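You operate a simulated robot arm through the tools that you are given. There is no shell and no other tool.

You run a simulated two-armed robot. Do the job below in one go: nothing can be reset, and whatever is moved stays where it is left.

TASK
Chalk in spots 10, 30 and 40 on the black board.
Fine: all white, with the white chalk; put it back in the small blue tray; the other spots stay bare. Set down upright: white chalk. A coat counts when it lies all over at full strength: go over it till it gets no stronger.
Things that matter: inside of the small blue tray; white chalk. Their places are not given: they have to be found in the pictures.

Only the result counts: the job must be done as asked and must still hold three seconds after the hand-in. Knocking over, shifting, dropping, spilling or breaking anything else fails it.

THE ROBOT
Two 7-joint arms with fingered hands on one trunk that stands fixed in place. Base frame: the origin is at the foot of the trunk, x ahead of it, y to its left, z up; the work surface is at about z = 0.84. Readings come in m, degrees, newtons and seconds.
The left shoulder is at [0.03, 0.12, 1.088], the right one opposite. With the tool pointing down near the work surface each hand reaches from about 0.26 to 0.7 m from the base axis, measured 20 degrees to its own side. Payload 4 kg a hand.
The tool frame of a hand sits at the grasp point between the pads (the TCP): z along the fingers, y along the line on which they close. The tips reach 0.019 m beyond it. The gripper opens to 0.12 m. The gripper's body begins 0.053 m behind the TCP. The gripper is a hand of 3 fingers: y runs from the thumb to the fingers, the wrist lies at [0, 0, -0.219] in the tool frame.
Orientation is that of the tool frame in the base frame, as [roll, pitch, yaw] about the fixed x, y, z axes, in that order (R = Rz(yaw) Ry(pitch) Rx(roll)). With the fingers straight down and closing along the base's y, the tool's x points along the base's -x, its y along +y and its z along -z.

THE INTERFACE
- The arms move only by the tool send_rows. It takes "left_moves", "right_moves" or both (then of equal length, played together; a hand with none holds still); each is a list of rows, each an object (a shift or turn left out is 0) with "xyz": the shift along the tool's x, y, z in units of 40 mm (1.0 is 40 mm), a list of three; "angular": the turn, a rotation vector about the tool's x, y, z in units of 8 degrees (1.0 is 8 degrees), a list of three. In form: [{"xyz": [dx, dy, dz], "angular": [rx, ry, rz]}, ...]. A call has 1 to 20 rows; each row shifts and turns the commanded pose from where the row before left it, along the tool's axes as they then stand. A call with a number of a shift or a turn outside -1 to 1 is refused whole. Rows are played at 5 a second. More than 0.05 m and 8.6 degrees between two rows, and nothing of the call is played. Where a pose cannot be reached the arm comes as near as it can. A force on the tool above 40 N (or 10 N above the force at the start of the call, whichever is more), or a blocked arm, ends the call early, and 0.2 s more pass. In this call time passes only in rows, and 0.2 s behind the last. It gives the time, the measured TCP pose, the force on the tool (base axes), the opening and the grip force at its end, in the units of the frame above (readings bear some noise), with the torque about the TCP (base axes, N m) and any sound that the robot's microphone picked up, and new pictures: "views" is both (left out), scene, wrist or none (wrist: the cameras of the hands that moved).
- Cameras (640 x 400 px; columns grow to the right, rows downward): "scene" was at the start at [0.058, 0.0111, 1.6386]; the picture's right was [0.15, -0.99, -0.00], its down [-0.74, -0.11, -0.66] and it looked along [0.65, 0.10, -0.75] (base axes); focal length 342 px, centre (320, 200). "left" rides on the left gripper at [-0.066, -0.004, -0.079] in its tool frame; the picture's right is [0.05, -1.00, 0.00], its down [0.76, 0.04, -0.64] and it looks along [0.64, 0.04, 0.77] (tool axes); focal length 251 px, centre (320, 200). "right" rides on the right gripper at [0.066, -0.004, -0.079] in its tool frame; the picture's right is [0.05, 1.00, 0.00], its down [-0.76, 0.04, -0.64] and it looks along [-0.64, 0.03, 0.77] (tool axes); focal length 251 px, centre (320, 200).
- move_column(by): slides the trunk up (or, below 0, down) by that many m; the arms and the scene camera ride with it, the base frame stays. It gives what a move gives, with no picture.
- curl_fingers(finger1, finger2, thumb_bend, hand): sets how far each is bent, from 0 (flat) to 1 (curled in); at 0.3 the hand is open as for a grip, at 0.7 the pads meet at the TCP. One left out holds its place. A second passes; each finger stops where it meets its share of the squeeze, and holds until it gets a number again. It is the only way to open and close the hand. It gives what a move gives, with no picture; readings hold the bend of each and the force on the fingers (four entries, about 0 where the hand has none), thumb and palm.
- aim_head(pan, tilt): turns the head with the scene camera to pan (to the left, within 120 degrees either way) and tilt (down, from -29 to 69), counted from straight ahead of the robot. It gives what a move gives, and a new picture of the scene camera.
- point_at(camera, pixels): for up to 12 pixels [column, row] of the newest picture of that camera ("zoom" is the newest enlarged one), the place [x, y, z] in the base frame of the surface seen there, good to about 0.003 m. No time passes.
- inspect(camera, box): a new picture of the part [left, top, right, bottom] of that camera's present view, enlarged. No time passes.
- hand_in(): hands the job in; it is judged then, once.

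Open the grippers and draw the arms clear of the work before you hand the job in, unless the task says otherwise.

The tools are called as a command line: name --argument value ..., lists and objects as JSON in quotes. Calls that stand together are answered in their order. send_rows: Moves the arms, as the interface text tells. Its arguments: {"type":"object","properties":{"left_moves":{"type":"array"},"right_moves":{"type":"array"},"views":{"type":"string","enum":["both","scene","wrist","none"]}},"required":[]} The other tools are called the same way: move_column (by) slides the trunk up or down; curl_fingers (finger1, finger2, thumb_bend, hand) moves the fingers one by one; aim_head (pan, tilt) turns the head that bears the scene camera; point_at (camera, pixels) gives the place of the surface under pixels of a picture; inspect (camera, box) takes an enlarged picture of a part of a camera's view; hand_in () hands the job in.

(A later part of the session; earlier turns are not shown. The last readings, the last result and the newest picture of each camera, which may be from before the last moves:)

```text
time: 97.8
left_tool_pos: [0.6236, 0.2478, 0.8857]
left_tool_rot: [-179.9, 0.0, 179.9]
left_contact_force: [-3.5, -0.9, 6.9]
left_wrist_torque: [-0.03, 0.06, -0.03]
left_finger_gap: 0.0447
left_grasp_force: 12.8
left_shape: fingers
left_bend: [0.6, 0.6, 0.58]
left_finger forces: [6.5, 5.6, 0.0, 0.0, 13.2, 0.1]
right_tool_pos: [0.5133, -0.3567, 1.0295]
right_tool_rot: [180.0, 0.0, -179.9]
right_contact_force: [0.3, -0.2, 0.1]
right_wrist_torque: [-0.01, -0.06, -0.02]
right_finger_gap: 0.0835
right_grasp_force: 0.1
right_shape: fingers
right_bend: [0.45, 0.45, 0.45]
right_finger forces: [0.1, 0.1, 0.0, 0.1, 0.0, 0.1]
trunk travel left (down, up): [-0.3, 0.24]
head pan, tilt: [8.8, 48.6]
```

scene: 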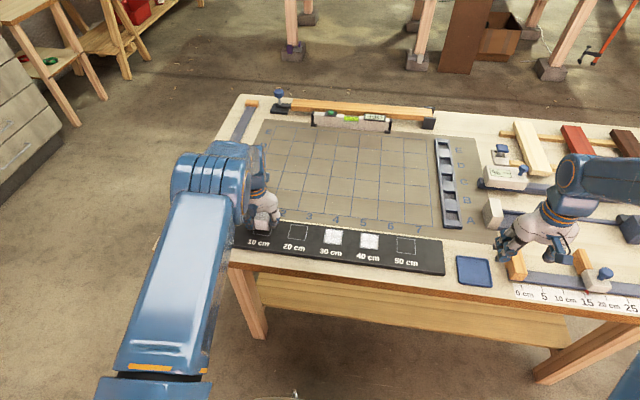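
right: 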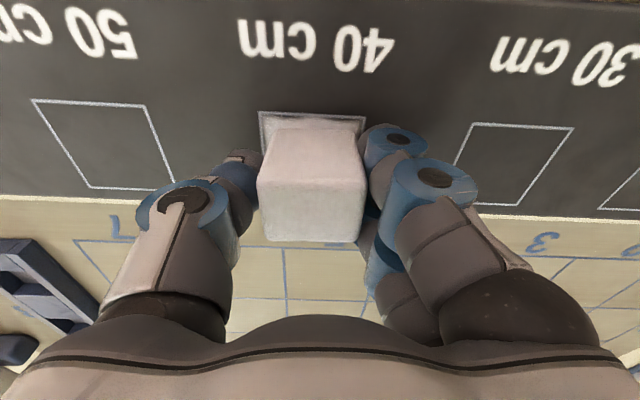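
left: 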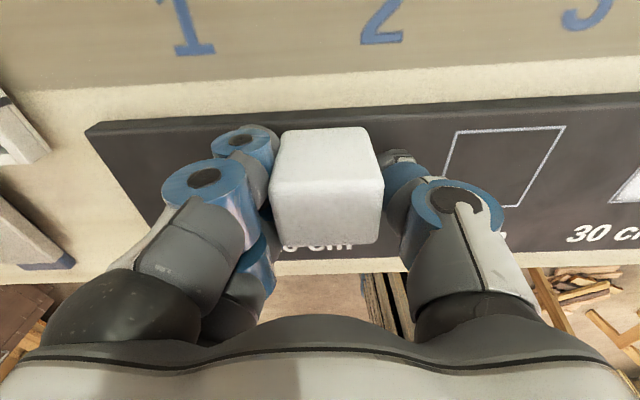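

Force is about 7 N. I continue with the far lines and the x-strokes.

send_rows --left_moves '[{"xyz": [0, 0.217, 0.01]}, {"xyz": [0, 0.217, 0]}, {"xyz": [0, 0.217, 0]}, {"xyz": [-0.15, 0, 0]}, {"xyz": [0, -0.217, 0]}, {"xyz": [0, -0.217, 0]}, {"xyz": [0, -0.217, 0]}, {"xyz": [0.2375, 0, 0]}, {"xyz": [0.2375, 0, 0]}, {"xyz": [0.2375, 0, 0]}, {"xyz": [0.2375, 0, 0]}, {"xyz": [0, 0.1625, 0]}, {"xyz": [-0.2375, 0, 0]}, {"xyz": [-0.2375, 0, 0]}, {"xyz": [-0.2375, 0, 0]}, {"xyz": [-0.2375, 0, 0]}, {"xyz": [0, 0.1625, 0]}]' --views "none"

send_rows --left_moves '[{"xyz": [0.2375, 0, 0]}, {"xyz": [0.2375, 0, 0]}, {"xyz": [0.2375, 0, 0]}, {"xyz": [0.2375, 0, 0]}, {"xyz": [0, 0.1625, 0]}, {"xyz": [-0.2375, 0, 0]}, {"xyz": [-0.2375, 0, 0]}, {"xyz": [-0.2375, 0, 0]}, {"xyz": [-0.2375, 0, 0]}, {"xyz": [0, 0.1625, 0]}, {"xyz": [0.2375, 0, 0]}, {"xyz": [0.2375, 0, 0]}, {"xyz": [0.2375, 0, 0]}, {"xyz": [0.2375, 0, 0]}]' --views "wrist"

inspect --camera "left" --box '[200, 40, 440, 190]'

```text
time: 101.4
left_tool_pos: [0.6306, 0.2612, 0.8841]
left_tool_rot: [180.0, 0.1, -180.0]
left_contact_force: [-0.5, -5.5, 9.9]
left_wrist_torque: [-0.17, 0.01, 0.02]
left_finger_gap: 0.0447
left_grasp_force: 12.5
left_shape: fingers
left_bend: [0.6, 0.61, 0.58]
left_finger forces: [5.2, 5.0, 0.0, 0.1, 15.6, 0.1]
right_tool_pos: [0.5123, -0.356, 1.0309]
right_tool_rot: [180.0, 0.1, 180.0]
right_contact_force: [-0.3, -0.1, -0.1]
right_wrist_torque: [-0.01, 0.03, 0.03]
right_finger_gap: 0.0837
right_grasp_force: 0.0
right_shape: fingers
right_bend: [0.45, 0.45, 0.45]
right_finger forces: [0.1, 0.0, 0.0, 0.1, 0.1, 0.0]
trunk travel left (down, up): [-0.3, 0.24]
head pan, tilt: [8.8, 48.6]
```

```text
time: 104.4
left_tool_pos: [0.5918, 0.2738, 0.8846]
left_tool_rot: [179.9, 0.0, 179.9]
left_contact_force: [2.0, 0.0, 9.5]
left_wrist_torque: [-0.07, -0.03, 0.02]
left_finger_gap: 0.0446
left_grasp_force: 12.6
left_shape: fingers
left_bend: [0.6, 0.6, 0.58]
left_finger forces: [5.7, 6.3, 0.0, 0.0, 12.7, 0.0]
right_tool_pos: [0.5127, -0.3577, 1.0292]
right_tool_rot: [-179.9, 0.0, 180.0]
right_contact_force: [-0.3, 0.1, 0.9]
right_wrist_torque: [0.01, 0.01, -0.01]
right_finger_gap: 0.0836
right_grasp_force: 0.0
right_shape: fingers
right_bend: [0.45, 0.45, 0.45]
right_finger forces: [0.1, 0.0, 0.0, 0.0, 0.0, 0.0]
trunk travel left (down, up): [-0.3, 0.24]
head pan, tilt: [8.8, 48.6]
```

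left: 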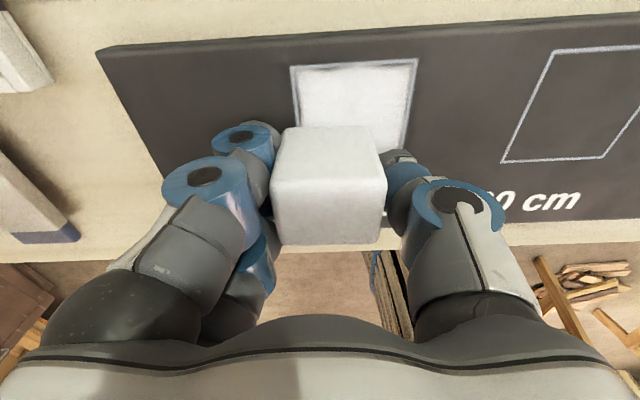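

```text
2.67 times, centred on (320, 115) of left
```

zoom: 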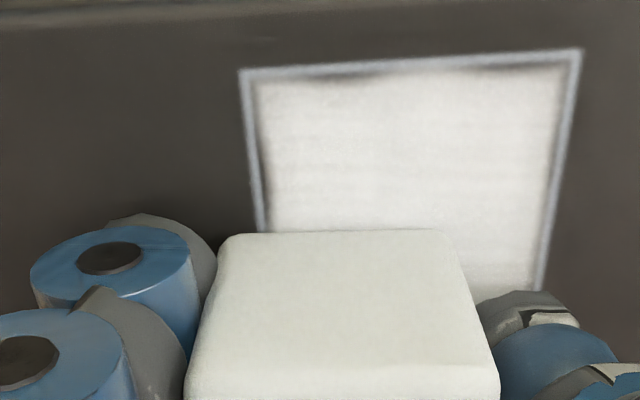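

Spot 10 now has the same coat. I run the second full raster on it as with the other spots.

send_rows --left_moves '[{"xyz": [0, -0.217, 0]}, {"xyz": [0, -0.217, 0]}, {"xyz": [0, -0.217, 0]}, {"xyz": [-0.2, 0, 0]}, {"xyz": [0, 0.217, 0]}, {"xyz": [0, 0.217, 0]}, {"xyz": [0, 0.217, 0]}, {"xyz": [-0.2, 0, 0]}, {"xyz": [0, -0.217, 0]}, {"xyz": [0, -0.217, 0]}, {"xyz": [0, -0.217, 0]}, {"xyz": [-0.2, 0, 0]}, {"xyz": [0, 0.217, 0]}, {"xyz": [0, 0.217, 0]}, {"xyz": [0, 0.217, 0]}, {"xyz": [-0.2, 0, 0]}, {"xyz": [0, -0.217, 0]}, {"xyz": [0, -0.217, 0]}, {"xyz": [0, -0.217, 0]}, {"xyz": [-0.15, 0, 0]}]' --views "none"

send_rows --left_moves '[{"xyz": [0, 0.217, 0.01]}, {"xyz": [0, 0.217, 0]}, {"xyz": [0, 0.217, 0]}, {"xyz": [0.2375, 0, 0]}, {"xyz": [0.2375, 0, 0]}, {"xyz": [0.2375, 0, 0]}, {"xyz": [0.2375, 0, 0]}, {"xyz": [0, -0.217, 0]}, {"xyz": [-0.2375, 0, 0]}, {"xyz": [-0.2375, 0, 0]}, {"xyz": [-0.2375, 0, 0]}, {"xyz": [-0.2375, 0, 0]}, {"xyz": [0, -0.217, 0]}, {"xyz": [0.2375, 0, 0]}, {"xyz": [0.2375, 0, 0]}, {"xyz": [0.2375, 0, 0]}, {"xyz": [0.2375, 0, 0]}]' --views "wrist"

inspect --camera "left" --box '[200, 40, 440, 190]'

```text
time: 108.6
left_tool_pos: [0.6303, 0.2487, 0.8835]
left_tool_rot: [-179.9, 0.0, 180.0]
left_contact_force: [-2.0, -0.4, 5.9]
left_wrist_torque: [-0.03, 0.02, -0.01]
left_finger_gap: 0.0446
left_grasp_force: 12.9
left_shape: fingers
left_bend: [0.6, 0.6, 0.58]
left_finger forces: [6.3, 5.6, 0.0, 0.0, 12.6, 0.1]
right_tool_pos: [0.5136, -0.3562, 1.03]
right_tool_rot: [-180.0, 0.0, -180.0]
right_contact_force: [0.0, -0.5, -0.2]
right_wrist_torque: [0.02, 0.0, -0.02]
right_finger_gap: 0.0837
right_grasp_force: 0.1
right_shape: fingers
right_bend: [0.45, 0.45, 0.45]
right_finger forces: [0.0, 0.1, 0.0, 0.1, 0.1, 0.0]
trunk travel left (down, up): [-0.3, 0.24]
head pan, tilt: [8.8, 48.6]
```

```text
time: 112.2
left_tool_pos: [0.5925, 0.258, 0.8836]
left_tool_rot: [179.9, 0.2, 179.9]
left_contact_force: [4.9, -0.8, 11.6]
left_wrist_torque: [-0.03, -0.05, 0.01]
left_finger_gap: 0.0444
left_grasp_force: 13.8
left_shape: fingers
left_bend: [0.6, 0.6, 0.58]
left_finger forces: [6.2, 6.7, 0.0, 0.0, 13.8, 0.1]
right_tool_pos: [0.5131, -0.3565, 1.029]
right_tool_rot: [-180.0, 0.0, -179.9]
right_contact_force: [-0.4, -0.6, 0.2]
right_wrist_torque: [-0.02, 0.0, -0.01]
right_finger_gap: 0.0837
right_grasp_force: 0.0
right_shape: fingers
right_bend: [0.45, 0.45, 0.45]
right_finger forces: [0.0, 0.0, 0.0, 0.0, 0.0, 0.1]
trunk travel left (down, up): [-0.3, 0.24]
head pan, tilt: [8.8, 48.6]
```

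left: 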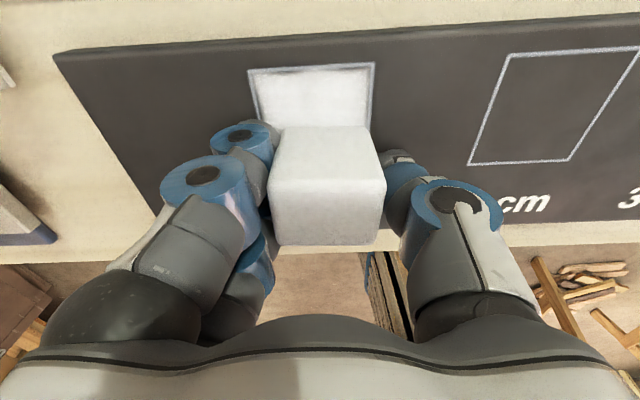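

```text
2.67 times, centred on (320, 115) of left
```

zoom: 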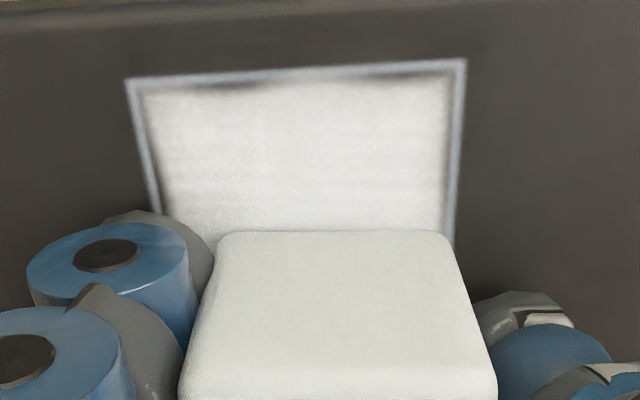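

Spot 10's coat no longer changes. I lift the chalk and carry it back to above spot 40 for the hand-over, then inspect the board.

send_rows --left_moves '[{"xyz": [0, 0, -0.5]}, {"xyz": [0, 0, -0.7]}, {"xyz": [-0.045, -0.922, 0]}, {"xyz": [-0.045, -0.922, 0]}, {"xyz": [-0.045, -0.922, 0]}, {"xyz": [-0.045, -0.922, 0]}, {"xyz": [-0.045, -0.922, 0]}, {"xyz": [-0.045, -0.922, 0]}, {"xyz": [-0.045, -0.922, 0]}, {"xyz": [-0.045, -0.922, 0]}]' --views "both"

inspect --camera "scene" --box '[230, 205, 350, 275]'

inspect --camera "left" --box '[0, 0, 400, 200]'

```text
time: 114.4
left_tool_pos: [0.6086, -0.0374, 0.9288]
left_tool_rot: [179.9, -0.1, -179.9]
left_contact_force: [-0.3, -0.5, -0.2]
left_wrist_torque: [0.02, -0.01, -0.03]
left_finger_gap: 0.0448
left_grasp_force: 11.8
left_shape: fingers
left_bend: [0.6, 0.6, 0.58]
left_finger forces: [6.1, 5.3, 0.0, 0.0, 11.6, 0.1]
right_tool_pos: [0.5137, -0.3572, 1.0285]
right_tool_rot: [179.9, -0.1, -180.0]
right_contact_force: [-0.4, -0.4, -0.4]
right_wrist_torque: [0.03, -0.01, 0.05]
right_finger_gap: 0.0838
right_grasp_force: 0.0
right_shape: fingers
right_bend: [0.45, 0.45, 0.45]
right_finger forces: [0.1, 0.0, 0.0, 0.0, 0.0, 0.1]
trunk travel left (down, up): [-0.3, 0.24]
head pan, tilt: [8.8, 48.6]
```

scene: 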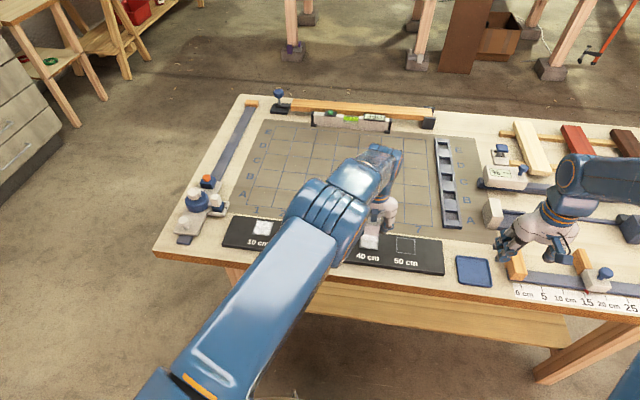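
left: 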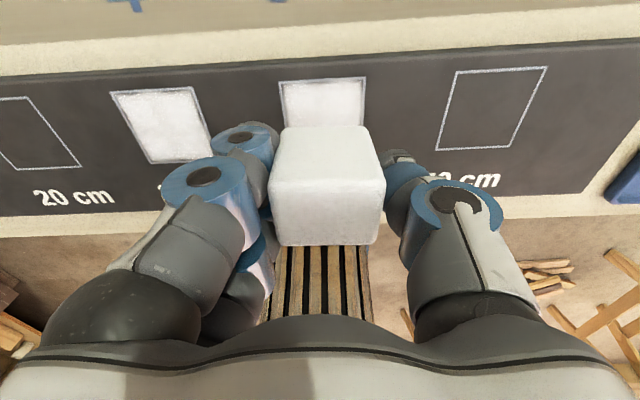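

```text
5.33 times, centred on (290, 240) of scene
```

zoom: 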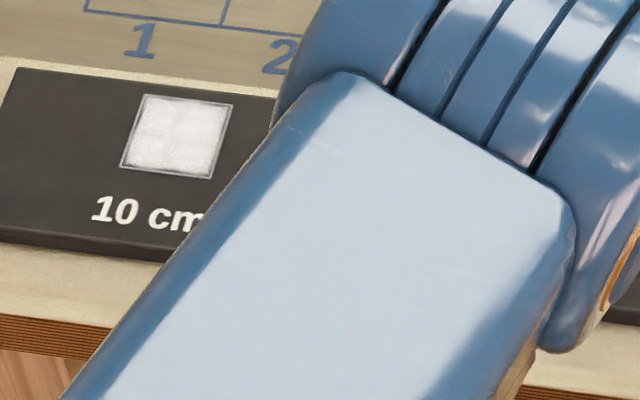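

```text
1.60 times, centred on (200, 100) of left
```

zoom: 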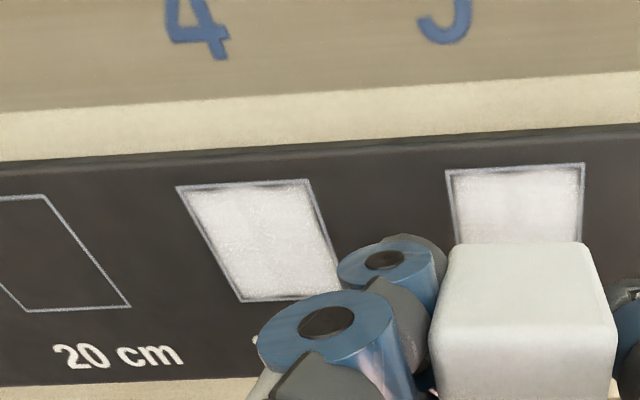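

All three spots look coated, 20 and 50 are bare. I lower onto spot 40 and use the occasion for one extra pass there before standing the chalk down.

send_rows --left_moves '[{"xyz": [-0.06, 0, 0.6]}, {"xyz": [0, 0, 0.4]}, {"xyz": [0, 0, 0.1]}, {"xyz": [0, 0, 0.04]}]' --views "none"

send_rows --left_moves '[{"xyz": [0, 0, 0.02]}]' --views "none"

```text
time: 115.4
left_tool_pos: [0.611, -0.0361, 0.8848]
left_tool_rot: [-180.0, 0.0, 180.0]
left_contact_force: [0.0, 0.1, -0.3]
left_wrist_torque: [0.01, 0.01, -0.01]
left_finger_gap: 0.0447
left_grasp_force: 11.3
left_shape: fingers
left_bend: [0.6, 0.6, 0.58]
left_finger forces: [6.0, 5.3, 0.1, 0.0, 11.7, 0.1]
right_tool_pos: [0.5129, -0.3562, 1.0295]
right_tool_rot: [-179.9, 0.0, 179.9]
right_contact_force: [-0.7, -0.1, 0.6]
right_wrist_torque: [0.02, 0.01, 0.0]
right_finger_gap: 0.0836
right_grasp_force: 0.0
right_shape: fingers
right_bend: [0.45, 0.45, 0.45]
right_finger forces: [0.1, 0.0, 0.1, 0.1, 0.0, 0.1]
trunk travel left (down, up): [-0.3, 0.24]
head pan, tilt: [8.8, 48.6]
```

```text
time: 115.8
left_tool_pos: [0.6087, -0.0359, 0.8846]
left_tool_rot: [179.9, -0.1, 179.9]
left_contact_force: [0.9, -0.7, -0.8]
left_wrist_torque: [0.02, 0.06, -0.03]
left_finger_gap: 0.0447
left_grasp_force: 11.4
left_shape: fingers
left_bend: [0.6, 0.6, 0.58]
left_finger forces: [6.1, 5.2, 0.0, 0.0, 11.8, 0.0]
right_tool_pos: [0.5134, -0.3565, 1.0282]
right_tool_rot: [-180.0, -0.1, -180.0]
right_contact_force: [-0.5, -0.3, 0.5]
right_wrist_torque: [0.02, 0.01, 0.03]
right_finger_gap: 0.0835
right_grasp_force: 0.1
right_shape: fingers
right_bend: [0.45, 0.45, 0.45]
right_finger forces: [0.0, 0.0, 0.1, 0.0, 0.0, 0.0]
trunk travel left (down, up): [-0.3, 0.24]
head pan, tilt: [8.8, 48.6]
```

Not touching yet. I lower in small steps to get pressure.

send_rows --left_moves '[{"xyz": [0, 0, 0.02]}]' --views "none"

send_rows --left_moves '[{"xyz": [0, 0, 0.02]}]' --views "none"

```text
time: 116.2
left_tool_pos: [0.6103, -0.0361, 0.8851]
left_tool_rot: [180.0, 0.0, -180.0]
left_contact_force: [-0.5, -0.1, 0.0]
left_wrist_torque: [-0.02, 0.02, -0.01]
left_finger_gap: 0.0443
left_grasp_force: 12.2
left_shape: fingers
left_bend: [0.6, 0.6, 0.58]
left_finger forces: [6.1, 5.3, 0.0, 0.1, 11.7, 0.0]
right_tool_pos: [0.5147, -0.3565, 1.0297]
right_tool_rot: [180.0, 0.0, -180.0]
right_contact_force: [-0.1, 0.3, 1.6]
right_wrist_torque: [-0.02, -0.01, 0.0]
right_finger_gap: 0.0835
right_grasp_force: 0.0
right_shape: fingers
right_bend: [0.45, 0.45, 0.45]
right_finger forces: [0.1, 0.0, 0.0, 0.0, 0.0, 0.0]
trunk travel left (down, up): [-0.3, 0.24]
head pan, tilt: [8.8, 48.6]
```

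```text
time: 116.6
left_tool_pos: [0.6104, -0.0372, 0.8848]
left_tool_rot: [180.0, 0.0, 180.0]
left_contact_force: [-0.3, 0.6, 4.1]
left_wrist_torque: [-0.04, 0.01, -0.03]
left_finger_gap: 0.0446
left_grasp_force: 11.3
left_shape: fingers
left_bend: [0.6, 0.6, 0.58]
left_finger forces: [6.5, 5.7, 0.0, 0.0, 11.4, 0.0]
right_tool_pos: [0.5128, -0.3554, 1.0296]
right_tool_rot: [180.0, 0.0, -180.0]
right_contact_force: [0.4, 0.0, -0.4]
right_wrist_torque: [0.02, -0.04, 0.01]
right_finger_gap: 0.0836
right_grasp_force: 0.0
right_shape: fingers
right_bend: [0.45, 0.45, 0.45]
right_finger forces: [0.0, 0.0, 0.0, 0.0, 0.0, 0.0]
trunk travel left (down, up): [-0.3, 0.24]
head pan, tilt: [8.8, 48.6]
```

Contact at 4 N. One extra raster on spot 40, ending back near the spot's middle.

send_rows --left_moves '[{"xyz": [0.2125, -0.15, 0.02]}, {"xyz": [0.2125, -0.15, 0]}, {"xyz": [0, 0.3, 0]}, {"xyz": [0, 0.3, 0]}, {"xyz": [-0.2, 0, 0]}, {"xyz": [0, -0.3, 0]}, {"xyz": [0, -0.3, 0]}, {"xyz": [-0.2, 0, 0]}, {"xyz": [0, 0.3, 0]}, {"xyz": [0, 0.3, 0]}, {"xyz": [-0.2, 0, 0]}, {"xyz": [0, -0.3, 0]}, {"xyz": [0, -0.3, 0]}, {"xyz": [-0.15, 0, 0]}, {"xyz": [0, 0.3, 0]}, {"xyz": [0, 0.3, 0]}, {"xyz": [0.2, -0.15, 0]}, {"xyz": [0.2, -0.15, 0]}]' --views "wrist"

```text
time: 120.4
left_tool_pos: [0.6032, -0.0365, 0.8834]
left_tool_rot: [-179.9, -0.1, -179.9]
left_contact_force: [1.5, 1.6, 3.6]
left_wrist_torque: [-0.04, 0.0, 0.06]
left_finger_gap: 0.0448
left_grasp_force: 11.5
left_shape: fingers
left_bend: [0.6, 0.6, 0.58]
left_finger forces: [6.1, 6.0, 0.0, 0.1, 11.9, 0.1]
left hand out of reach, approached as far as the arm can: row 14
right_tool_pos: [0.5126, -0.3573, 1.0292]
right_tool_rot: [-180.0, -0.1, 180.0]
right_contact_force: [-0.6, 0.3, 0.6]
right_wrist_torque: [-0.03, 0.01, -0.06]
right_finger_gap: 0.0837
right_grasp_force: 0.0
right_shape: fingers
right_bend: [0.45, 0.45, 0.45]
right_finger forces: [0.1, 0.0, 0.0, 0.1, 0.1, 0.0]
trunk travel left (down, up): [-0.3, 0.24]
head pan, tilt: [8.8, 48.6]
```

left: 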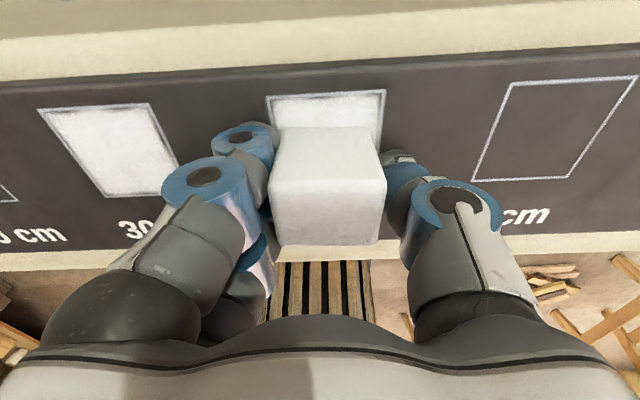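

The chalk rests on spot 40 with light force. I release it with the left hand in two steps.

curl_fingers --hand "left" --finger1 0.55 --finger2 0.55 --thumb_bend 0.53

curl_fingers --hand "left" --finger1 0.45 --finger2 0.45 --thumb_bend 0.45

inspect --camera "left" --box '[160, 80, 480, 280]'

```text
time: 121.4
left_tool_pos: [0.6034, -0.0358, 0.8839]
left_tool_rot: [179.9, 0.0, 179.9]
left_contact_force: [0.5, 0.8, 1.1]
left_wrist_torque: [0.03, 0.01, 0.04]
left_finger_gap: 0.0558
left_grasp_force: 0.1
left_shape: fingers
left_bend: [0.55, 0.55, 0.53]
left_finger forces: [0.0, 0.0, 0.0, 0.1, 0.0, 0.0]
right_tool_pos: [0.5135, -0.3568, 1.0282]
right_tool_rot: [179.9, 0.1, 180.0]
right_contact_force: [0.5, 0.5, -0.6]
right_wrist_torque: [-0.01, -0.03, 0.0]
right_finger_gap: 0.0837
right_grasp_force: 0.1
right_shape: fingers
right_bend: [0.45, 0.45, 0.45]
right_finger forces: [0.0, 0.0, 0.0, 0.0, 0.0, 0.0]
trunk travel left (down, up): [-0.3, 0.24]
head pan, tilt: [8.8, 48.6]
```

```text
time: 122.4
left_tool_pos: [0.6036, -0.0365, 0.8848]
left_tool_rot: [180.0, 0.0, -179.9]
left_contact_force: [0.0, -1.0, -0.6]
left_wrist_torque: [-0.02, 0.02, 0.02]
left_finger_gap: 0.0837
left_grasp_force: 0.1
left_shape: fingers
left_bend: [0.45, 0.45, 0.45]
left_finger forces: [0.0, 0.0, 0.1, 0.0, 0.0, 0.0]
right_tool_pos: [0.5142, -0.3566, 1.0291]
right_tool_rot: [-180.0, 0.1, -180.0]
right_contact_force: [-0.4, 0.0, 0.2]
right_wrist_torque: [0.01, 0.04, -0.02]
right_finger_gap: 0.0835
right_grasp_force: 0.0
right_shape: fingers
right_bend: [0.45, 0.45, 0.45]
right_finger forces: [0.0, 0.0, 0.0, 0.0, 0.0, 0.0]
trunk travel left (down, up): [-0.3, 0.24]
head pan, tilt: [8.8, 48.6]
```

```text
2.00 times, centred on (320, 180) of left
```

zoom: 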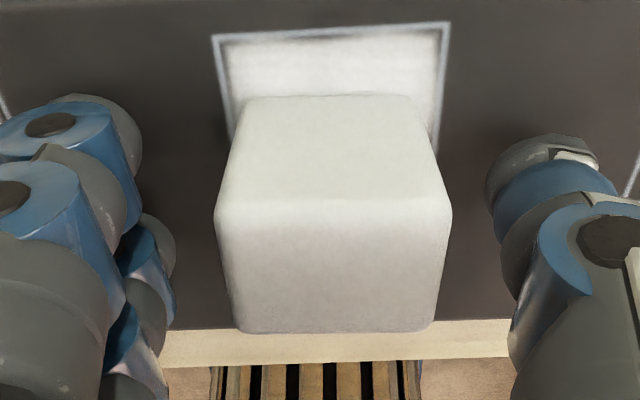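

The chalk is free and upright. I lift the left hand straight up and draw it away to its start side.

send_rows --left_moves '[{"xyz": [0, 0, -0.5]}, {"xyz": [0, 0, -1]}, {"xyz": [0, 0, -1]}, {"xyz": [0, 0, -1]}, {"xyz": [0.457, 0.871, -0.2]}, {"xyz": [0.457, 0.871, -0.2]}, {"xyz": [0.457, 0.871, -0.2]}, {"xyz": [0.457, 0.871, -0.2]}, {"xyz": [0.457, 0.871, -0.2]}, {"xyz": [0.457, 0.871, -0.2]}, {"xyz": [0.457, 0.871, -0.2]}, {"xyz": [0.457, 0.871, -0.2]}, {"xyz": [0.457, 0.871, -0.2]}, {"xyz": [0.457, 0.871, -0.2]}, {"xyz": [0.457, 0.871, -0.2]}, {"xyz": [0.457, 0.871, -0.2]}, {"xyz": [0.457, 0.871, -0.2]}]' --views "scene"

inspect --camera "scene" --box '[220, 205, 440, 280]'

inspect --camera "scene" --box '[350, 220, 390, 252]'

point_at --camera "zoom" --pixels '[[320, 160], [260, 125], [270, 210], [220, 280], [300, 300], [380, 160], [320, 120], [320, 200]]'

```text
time: 126.0
left_tool_pos: [0.3625, 0.4159, 1.1301]
left_tool_rot: [-179.8, 0.0, 180.0]
left_contact_force: [-0.2, 0.6, 0.3]
left_wrist_torque: [-0.03, -0.01, 0.02]
left_finger_gap: 0.0835
left_grasp_force: 0.1
left_shape: fingers
left_bend: [0.45, 0.45, 0.45]
left_finger forces: [0.1, 0.1, 0.0, 0.0, 0.0, 0.1]
right_tool_pos: [0.5128, -0.3562, 1.0302]
right_tool_rot: [180.0, 0.0, 179.9]
right_contact_force: [0.5, -0.6, 0.8]
right_wrist_torque: [0.0, -0.06, 0.01]
right_finger_gap: 0.0837
right_grasp_force: 0.1
right_shape: fingers
right_bend: [0.45, 0.45, 0.45]
right_finger forces: [0.1, 0.1, 0.0, 0.0, 0.0, 0.0]
trunk travel left (down, up): [-0.3, 0.24]
head pan, tilt: [8.8, 48.6]
```

scene: 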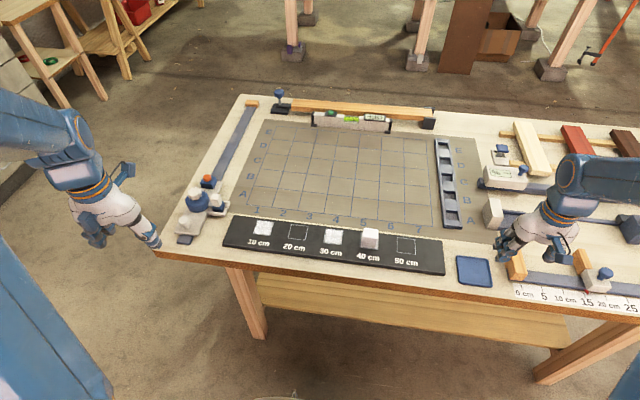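

```text
2.91 times, centred on (330, 242) of scene
```

zoom: 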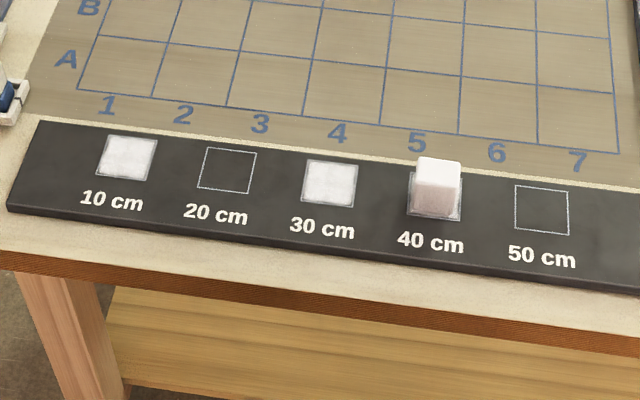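

```text
12.50 times, centred on (370, 236) of scene
```

zoom: 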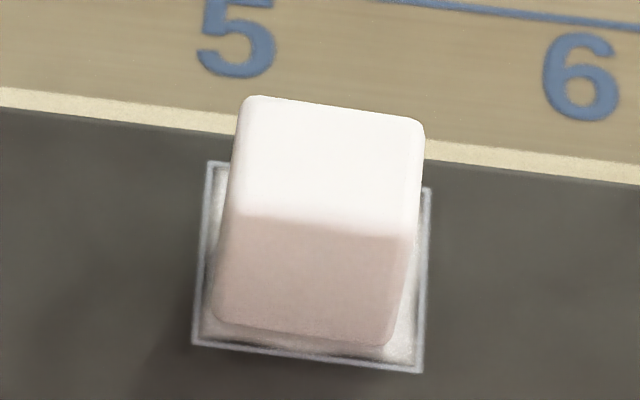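

```text
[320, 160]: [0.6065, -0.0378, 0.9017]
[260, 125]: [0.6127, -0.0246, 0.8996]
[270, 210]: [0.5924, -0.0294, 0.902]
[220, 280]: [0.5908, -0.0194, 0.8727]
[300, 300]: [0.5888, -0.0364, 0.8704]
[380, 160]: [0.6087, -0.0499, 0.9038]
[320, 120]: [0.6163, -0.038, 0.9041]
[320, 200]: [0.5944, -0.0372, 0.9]
```

The board shows 10, 30 and (under the chalk) 40 white; 20 and 50 bare. Chalk centre ≈ (0.604, -0.0385), top z≈0.901. I bring the right hand above it.

send_rows --right_moves '[{"xyz": [-0.2834, 0.994, 0]}, {"xyz": [-0.2834, 0.994, 0]}, {"xyz": [-0.2834, 0.994, 0]}, {"xyz": [-0.2834, 0.994, 0]}, {"xyz": [-0.2834, 0.994, 0]}, {"xyz": [-0.2834, 0.994, 0]}, {"xyz": [-0.2834, 0.994, 0]}, {"xyz": [-0.2834, 0.994, 0]}, {"xyz": [0, 0, 0.8]}, {"xyz": [0, 0, 0.8]}, {"xyz": [0, 0, 0.9]}]' --views "both"

point_at --camera "right" --pixels '[[290, 150], [350, 150], [320, 150], [320, 130], [320, 165], [320, 110]]'

inspect --camera "right" --box '[180, 60, 500, 270]'

```text
time: 128.4
left_tool_pos: [0.3638, 0.4143, 1.1308]
left_tool_rot: [-180.0, -0.2, 180.0]
left_contact_force: [-0.3, -0.4, 0.5]
left_wrist_torque: [-0.01, 0.0, -0.02]
left_finger_gap: 0.0836
left_grasp_force: 0.0
left_shape: fingers
left_bend: [0.45, 0.45, 0.45]
left_finger forces: [0.1, 0.0, 0.0, 0.0, 0.0, 0.0]
right_tool_pos: [0.6037, -0.0357, 0.9244]
right_tool_rot: [-180.0, -0.1, 179.9]
right_contact_force: [-0.3, -0.1, 0.3]
right_wrist_torque: [0.0, 0.01, -0.02]
right_finger_gap: 0.0837
right_grasp_force: 0.0
right_shape: fingers
right_bend: [0.45, 0.45, 0.45]
right_finger forces: [0.1, 0.1, 0.0, 0.0, 0.0, 0.0]
trunk travel left (down, up): [-0.3, 0.24]
head pan, tilt: [8.8, 48.6]
```

scene: 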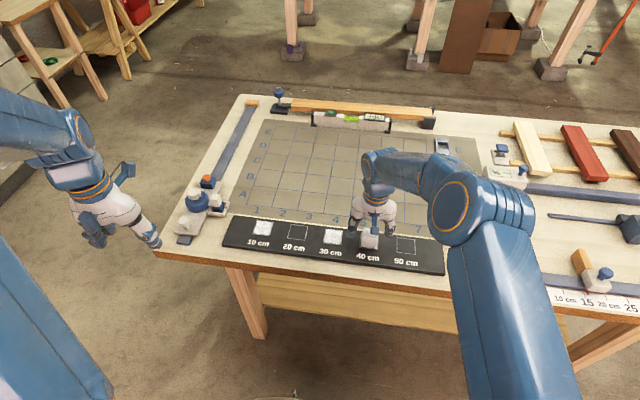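
right: 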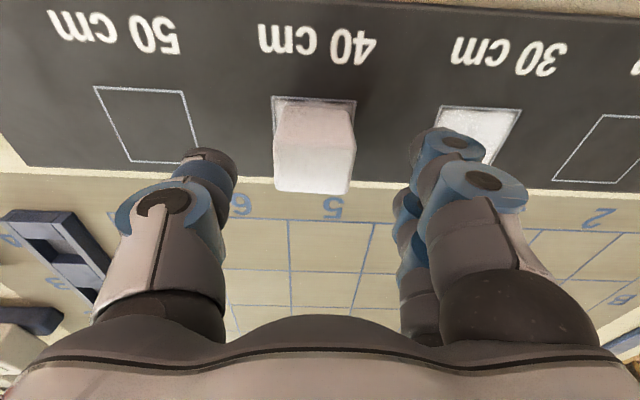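

```text
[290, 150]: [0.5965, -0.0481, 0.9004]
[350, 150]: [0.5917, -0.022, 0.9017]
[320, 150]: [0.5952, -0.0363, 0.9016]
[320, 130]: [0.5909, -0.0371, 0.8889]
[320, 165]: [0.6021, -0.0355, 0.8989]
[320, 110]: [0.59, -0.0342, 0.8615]
```

```text
1.90 times, centred on (340, 165) of right
```

zoom: 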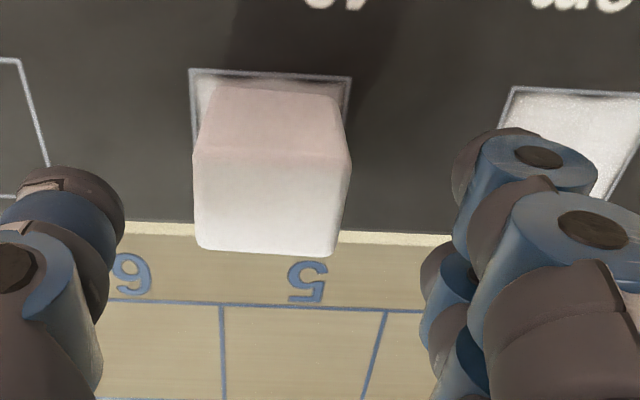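

The chalk is ~3 mm to the right of the grip centre and ~1.5 mm farther ahead. I correct that and descend partway.

send_rows --right_moves '[{"xyz": [-0.04, -0.07, 0]}, {"xyz": [0, 0, 0.5]}]' --views "none"

inspect --camera "right" --box '[180, 60, 500, 270]'

```text
time: 129.0
left_tool_pos: [0.3639, 0.4151, 1.1303]
left_tool_rot: [-180.0, 0.0, 180.0]
left_contact_force: [0.2, -0.2, 0.1]
left_wrist_torque: [0.01, 0.0, 0.02]
left_finger_gap: 0.0834
left_grasp_force: 0.2
left_shape: fingers
left_bend: [0.45, 0.45, 0.45]
left_finger forces: [0.0, 0.0, 0.0, 0.1, 0.0, 0.0]
right_tool_pos: [0.6048, -0.0405, 0.907]
right_tool_rot: [-179.9, 0.0, -180.0]
right_contact_force: [-1.1, -0.7, 0.3]
right_wrist_torque: [0.01, 0.01, 0.0]
right_finger_gap: 0.0835
right_grasp_force: 0.1
right_shape: fingers
right_bend: [0.45, 0.45, 0.45]
right_finger forces: [0.0, 0.0, 0.0, 0.0, 0.1, 0.0]
trunk travel left (down, up): [-0.3, 0.24]
head pan, tilt: [8.8, 48.6]
```

```text
1.90 times, centred on (340, 165) of right
```

zoom: 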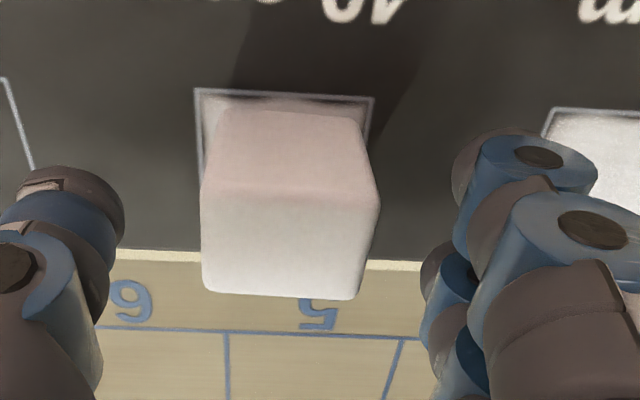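

Now centred within a millimetre. I descend the remaining 17 mm to TCP z≈0.890.

send_rows --right_moves '[{"xyz": [0, 0.02, 0.25]}, {"xyz": [0, 0, 0.175]}]' --views "none"

inspect --camera "right" --box '[180, 60, 500, 270]'

```text
time: 129.6
left_tool_pos: [0.3625, 0.4148, 1.131]
left_tool_rot: [-180.0, 0.0, 180.0]
left_contact_force: [-0.5, -0.3, 0.7]
left_wrist_torque: [0.02, 0.03, -0.03]
left_finger_gap: 0.0837
left_grasp_force: 0.0
left_shape: fingers
left_bend: [0.45, 0.45, 0.45]
left_finger forces: [0.0, 0.0, 0.1, 0.0, 0.0, 0.0]
right_tool_pos: [0.6044, -0.0395, 0.89]
right_tool_rot: [179.9, 0.0, 180.0]
right_contact_force: [-0.1, -0.6, 0.3]
right_wrist_torque: [0.0, 0.01, -0.02]
right_finger_gap: 0.084
right_grasp_force: 0.2
right_shape: fingers
right_bend: [0.45, 0.45, 0.45]
right_finger forces: [0.0, 0.0, 0.0, 0.0, 0.0, 0.0]
trunk travel left (down, up): [-0.3, 0.24]
head pan, tilt: [8.8, 48.6]
```

```text
1.90 times, centred on (340, 165) of right
```

zoom: 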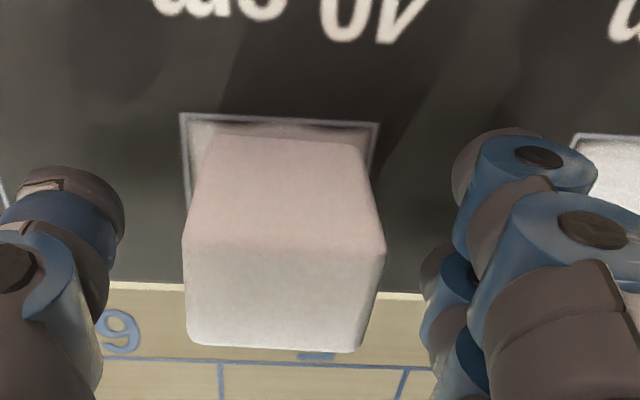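

The hand surrounds the chalk evenly. I close the right hand on it.

curl_fingers --hand "right" --finger1 0.55 --finger2 0.55 --thumb_bend 0.55

curl_fingers --hand "right" --finger1 0.64 --finger2 0.64 --thumb_bend 0.64

inspect --camera "right" --box '[180, 60, 500, 270]'

```text
time: 130.6
left_tool_pos: [0.3624, 0.415, 1.1318]
left_tool_rot: [-180.0, 0.0, 180.0]
left_contact_force: [-0.7, 1.0, 0.2]
left_wrist_torque: [0.01, 0.0, 0.0]
left_finger_gap: 0.0839
left_grasp_force: 0.0
left_shape: fingers
left_bend: [0.45, 0.45, 0.45]
left_finger forces: [0.0, 0.0, 0.0, 0.0, 0.0, 0.0]
right_tool_pos: [0.6043, -0.0384, 0.89]
right_tool_rot: [-180.0, 0.1, 179.9]
right_contact_force: [0.0, 0.1, 0.0]
right_wrist_torque: [0.01, 0.03, -0.01]
right_finger_gap: 0.0535
right_grasp_force: 0.0
right_shape: fingers
right_bend: [0.55, 0.55, 0.55]
right_finger forces: [0.0, 0.0, 0.0, 0.0, 0.1, 0.0]
trunk travel left (down, up): [-0.3, 0.24]
head pan, tilt: [8.8, 48.6]
```

```text
time: 131.6
left_tool_pos: [0.3628, 0.416, 1.1299]
left_tool_rot: [-180.0, 0.0, 179.9]
left_contact_force: [0.5, -0.6, -0.1]
left_wrist_torque: [0.0, -0.02, 0.02]
left_finger_gap: 0.0838
left_grasp_force: 0.0
left_shape: fingers
left_bend: [0.45, 0.45, 0.45]
left_finger forces: [0.0, 0.0, 0.0, 0.0, 0.0, 0.0]
right_tool_pos: [0.6039, -0.0384, 0.8891]
right_tool_rot: [179.9, 0.0, -180.0]
right_contact_force: [0.4, 0.2, -0.4]
right_wrist_torque: [-0.01, 0.0, 0.02]
right_finger_gap: 0.0451
right_grasp_force: 11.9
right_shape: fingers
right_bend: [0.59, 0.6, 0.57]
right_finger forces: [6.0, 5.8, 0.0, 0.0, 11.8, 0.1]
trunk travel left (down, up): [-0.3, 0.24]
head pan, tilt: [8.8, 48.6]
```

```text
1.90 times, centred on (340, 165) of right
```

zoom: 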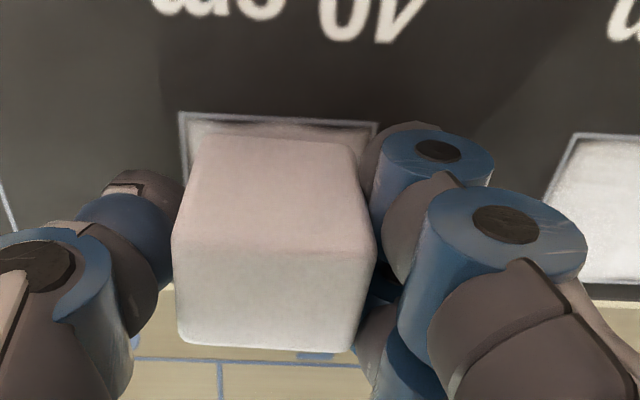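

Gripped at 11.9 N. I lift 60 mm and carry the chalk to above the blue tray.

send_rows --right_moves '[{"xyz": [0, 0, -0.4]}, {"xyz": [0, 0, -0.8]}, {"xyz": [0, 0, -0.4]}, {"xyz": [0.1475, -0.99, 0]}, {"xyz": [0.1475, -0.99, 0]}, {"xyz": [0.1475, -0.99, 0]}, {"xyz": [0.1475, -0.99, 0]}, {"xyz": [0.1475, -0.99, 0]}, {"xyz": [0.1475, -0.99, 0]}, {"xyz": [0.1475, -0.99, 0]}]' --views "both"

inspect --camera "scene" --box '[220, 205, 440, 280]'

inspect --camera "scene" --box '[340, 220, 400, 260]'

```text
time: 133.8
left_tool_pos: [0.3635, 0.4144, 1.1305]
left_tool_rot: [-180.0, 0.0, -179.9]
left_contact_force: [0.5, -0.1, 0.8]
left_wrist_torque: [0.02, 0.0, 0.01]
left_finger_gap: 0.0839
left_grasp_force: 0.0
left_shape: fingers
left_bend: [0.45, 0.45, 0.45]
left_finger forces: [0.0, 0.0, 0.0, 0.0, 0.1, 0.1]
right_tool_pos: [0.5626, -0.3154, 0.9533]
right_tool_rot: [180.0, 0.0, 180.0]
right_contact_force: [-0.3, -0.4, 0.2]
right_wrist_torque: [0.02, -0.01, -0.01]
right_finger_gap: 0.0451
right_grasp_force: 11.4
right_shape: fingers
right_bend: [0.6, 0.6, 0.57]
right_finger forces: [5.9, 5.6, 0.1, 0.0, 11.7, 0.0]
trunk travel left (down, up): [-0.3, 0.24]
head pan, tilt: [8.8, 48.6]
```

scene: 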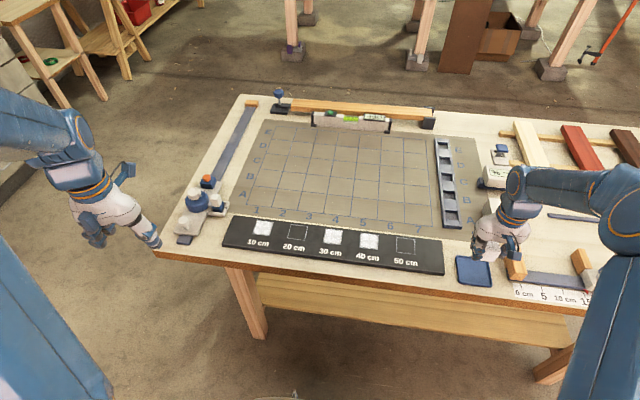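
right: 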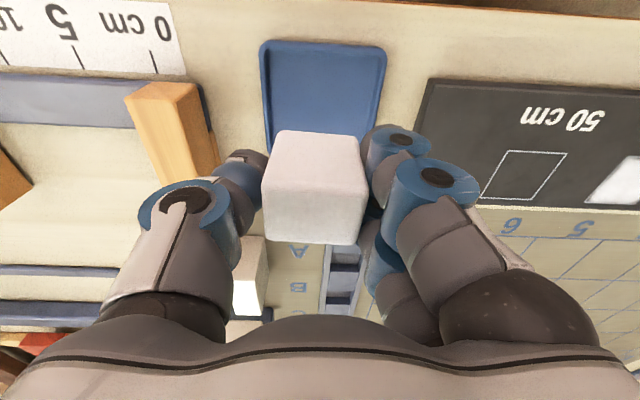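

```text
2.91 times, centred on (330, 242) of scene
```

zoom: 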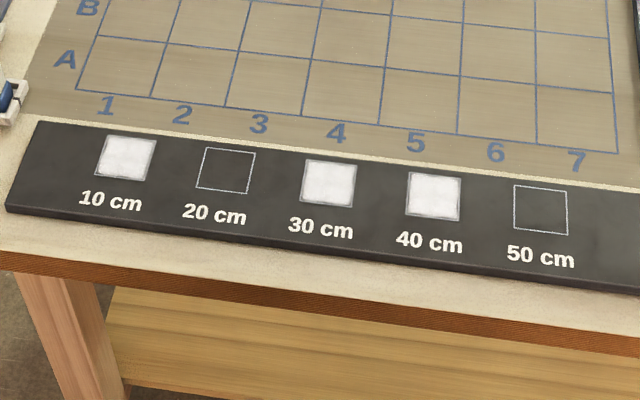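

```text
10.00 times, centred on (370, 240) of scene
```

zoom: 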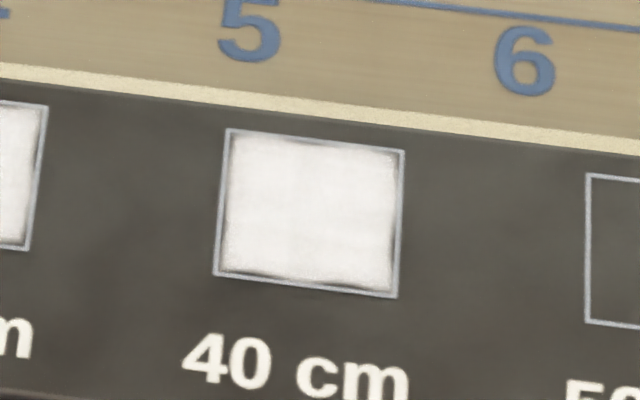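

All three spots look white. I compare spots 10 and 30 at the same magnification as spot 40.

inspect --camera "scene" --box '[303, 217, 363, 257]'

inspect --camera "scene" --box '[233, 208, 293, 248]'

inspect --camera "scene" --box '[240, 200, 400, 270]'

```text
10.00 times, centred on (333, 237) of scene
```

zoom: 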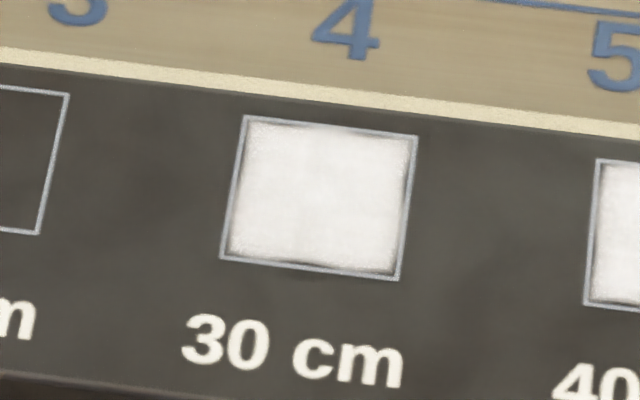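

```text
10.00 times, centred on (263, 228) of scene
```

zoom: 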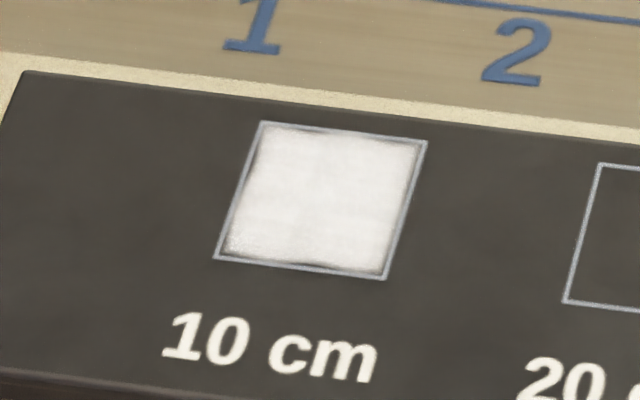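

```text
4.00 times, centred on (320, 235) of scene
```

zoom: 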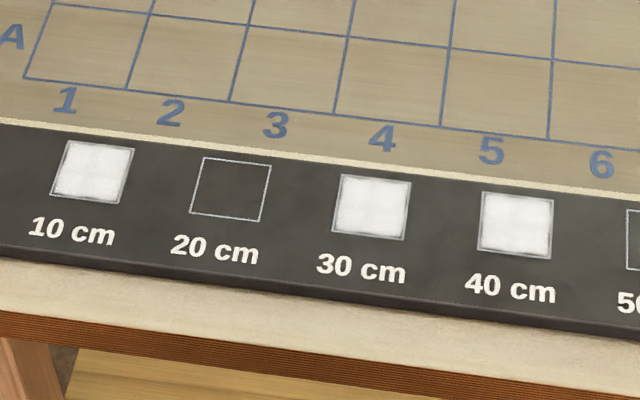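

Spot 10's near-left corner shows a slight grain; I zoom in more to judge whether it is weaker there.

inspect --camera "scene" --box '[250, 217, 276, 238]'

inspect --camera "scene" --box '[322, 226, 348, 247]'

inspect --camera "scene" --box '[357, 231, 383, 252]'

```text
16.00 times, centred on (263, 228) of scene
```

zoom: 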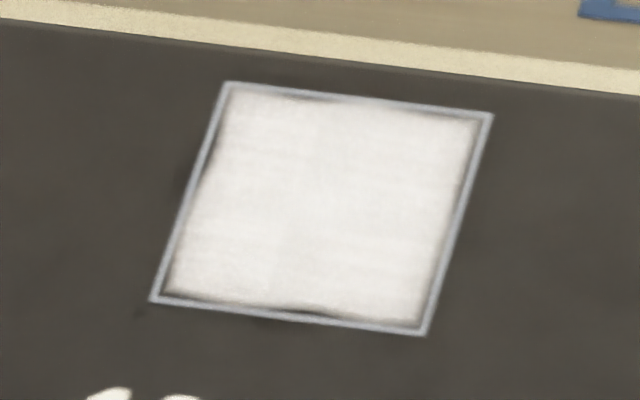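

```text
16.00 times, centred on (335, 236) of scene
```

zoom: 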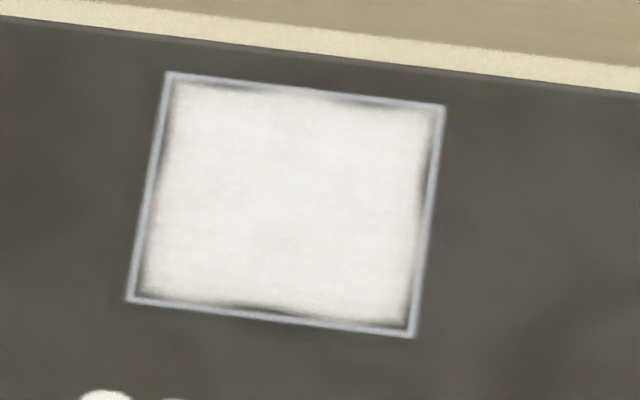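

```text
16.00 times, centred on (370, 242) of scene
```

zoom: 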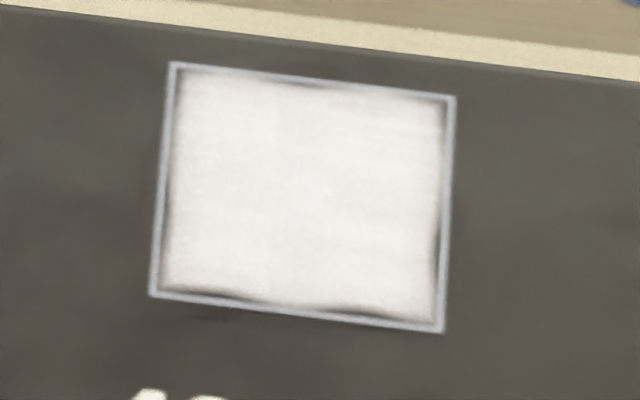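

All three coats look identical and even. Now I measure the chalk in the right hand and the tray below it before lowering.

point_at --camera "right" --pixels '[[272, 190], [358, 190], [315, 190], [315, 230], [315, 140], [282, 140], [350, 140], [268, 50], [378, 55], [320, 80]]'

inspect --camera "right" --box '[220, 30, 420, 260]'

inspect --camera "scene" --box '[440, 220, 540, 290]'

```text
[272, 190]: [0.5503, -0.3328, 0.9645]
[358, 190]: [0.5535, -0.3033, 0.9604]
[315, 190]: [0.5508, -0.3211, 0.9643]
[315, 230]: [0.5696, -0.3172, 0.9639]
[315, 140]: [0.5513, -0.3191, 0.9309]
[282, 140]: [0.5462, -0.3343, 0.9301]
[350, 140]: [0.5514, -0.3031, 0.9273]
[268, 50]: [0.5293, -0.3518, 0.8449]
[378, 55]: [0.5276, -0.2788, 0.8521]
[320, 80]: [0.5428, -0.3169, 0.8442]
```

```text
1.74 times, centred on (320, 145) of right
```

zoom: 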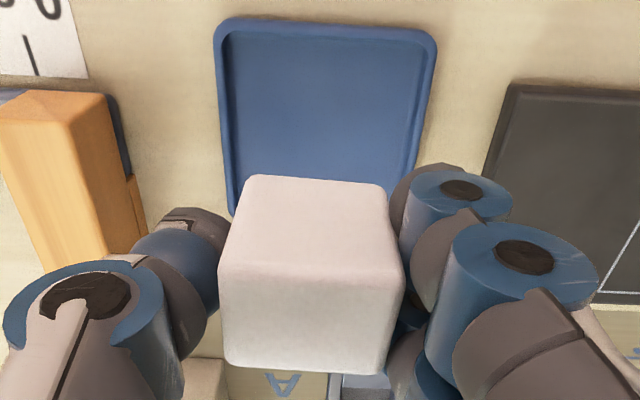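

```text
5.71 times, centred on (490, 255) of scene
```

zoom: 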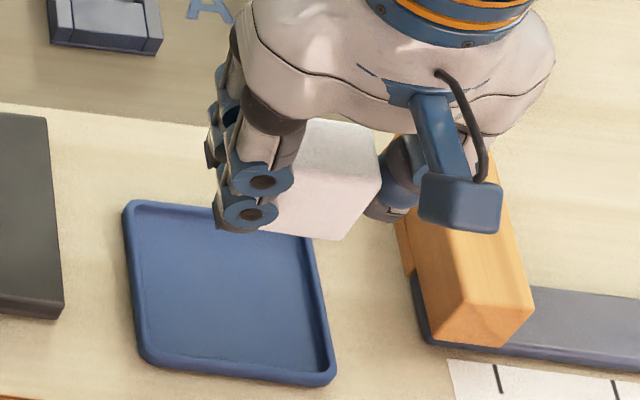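

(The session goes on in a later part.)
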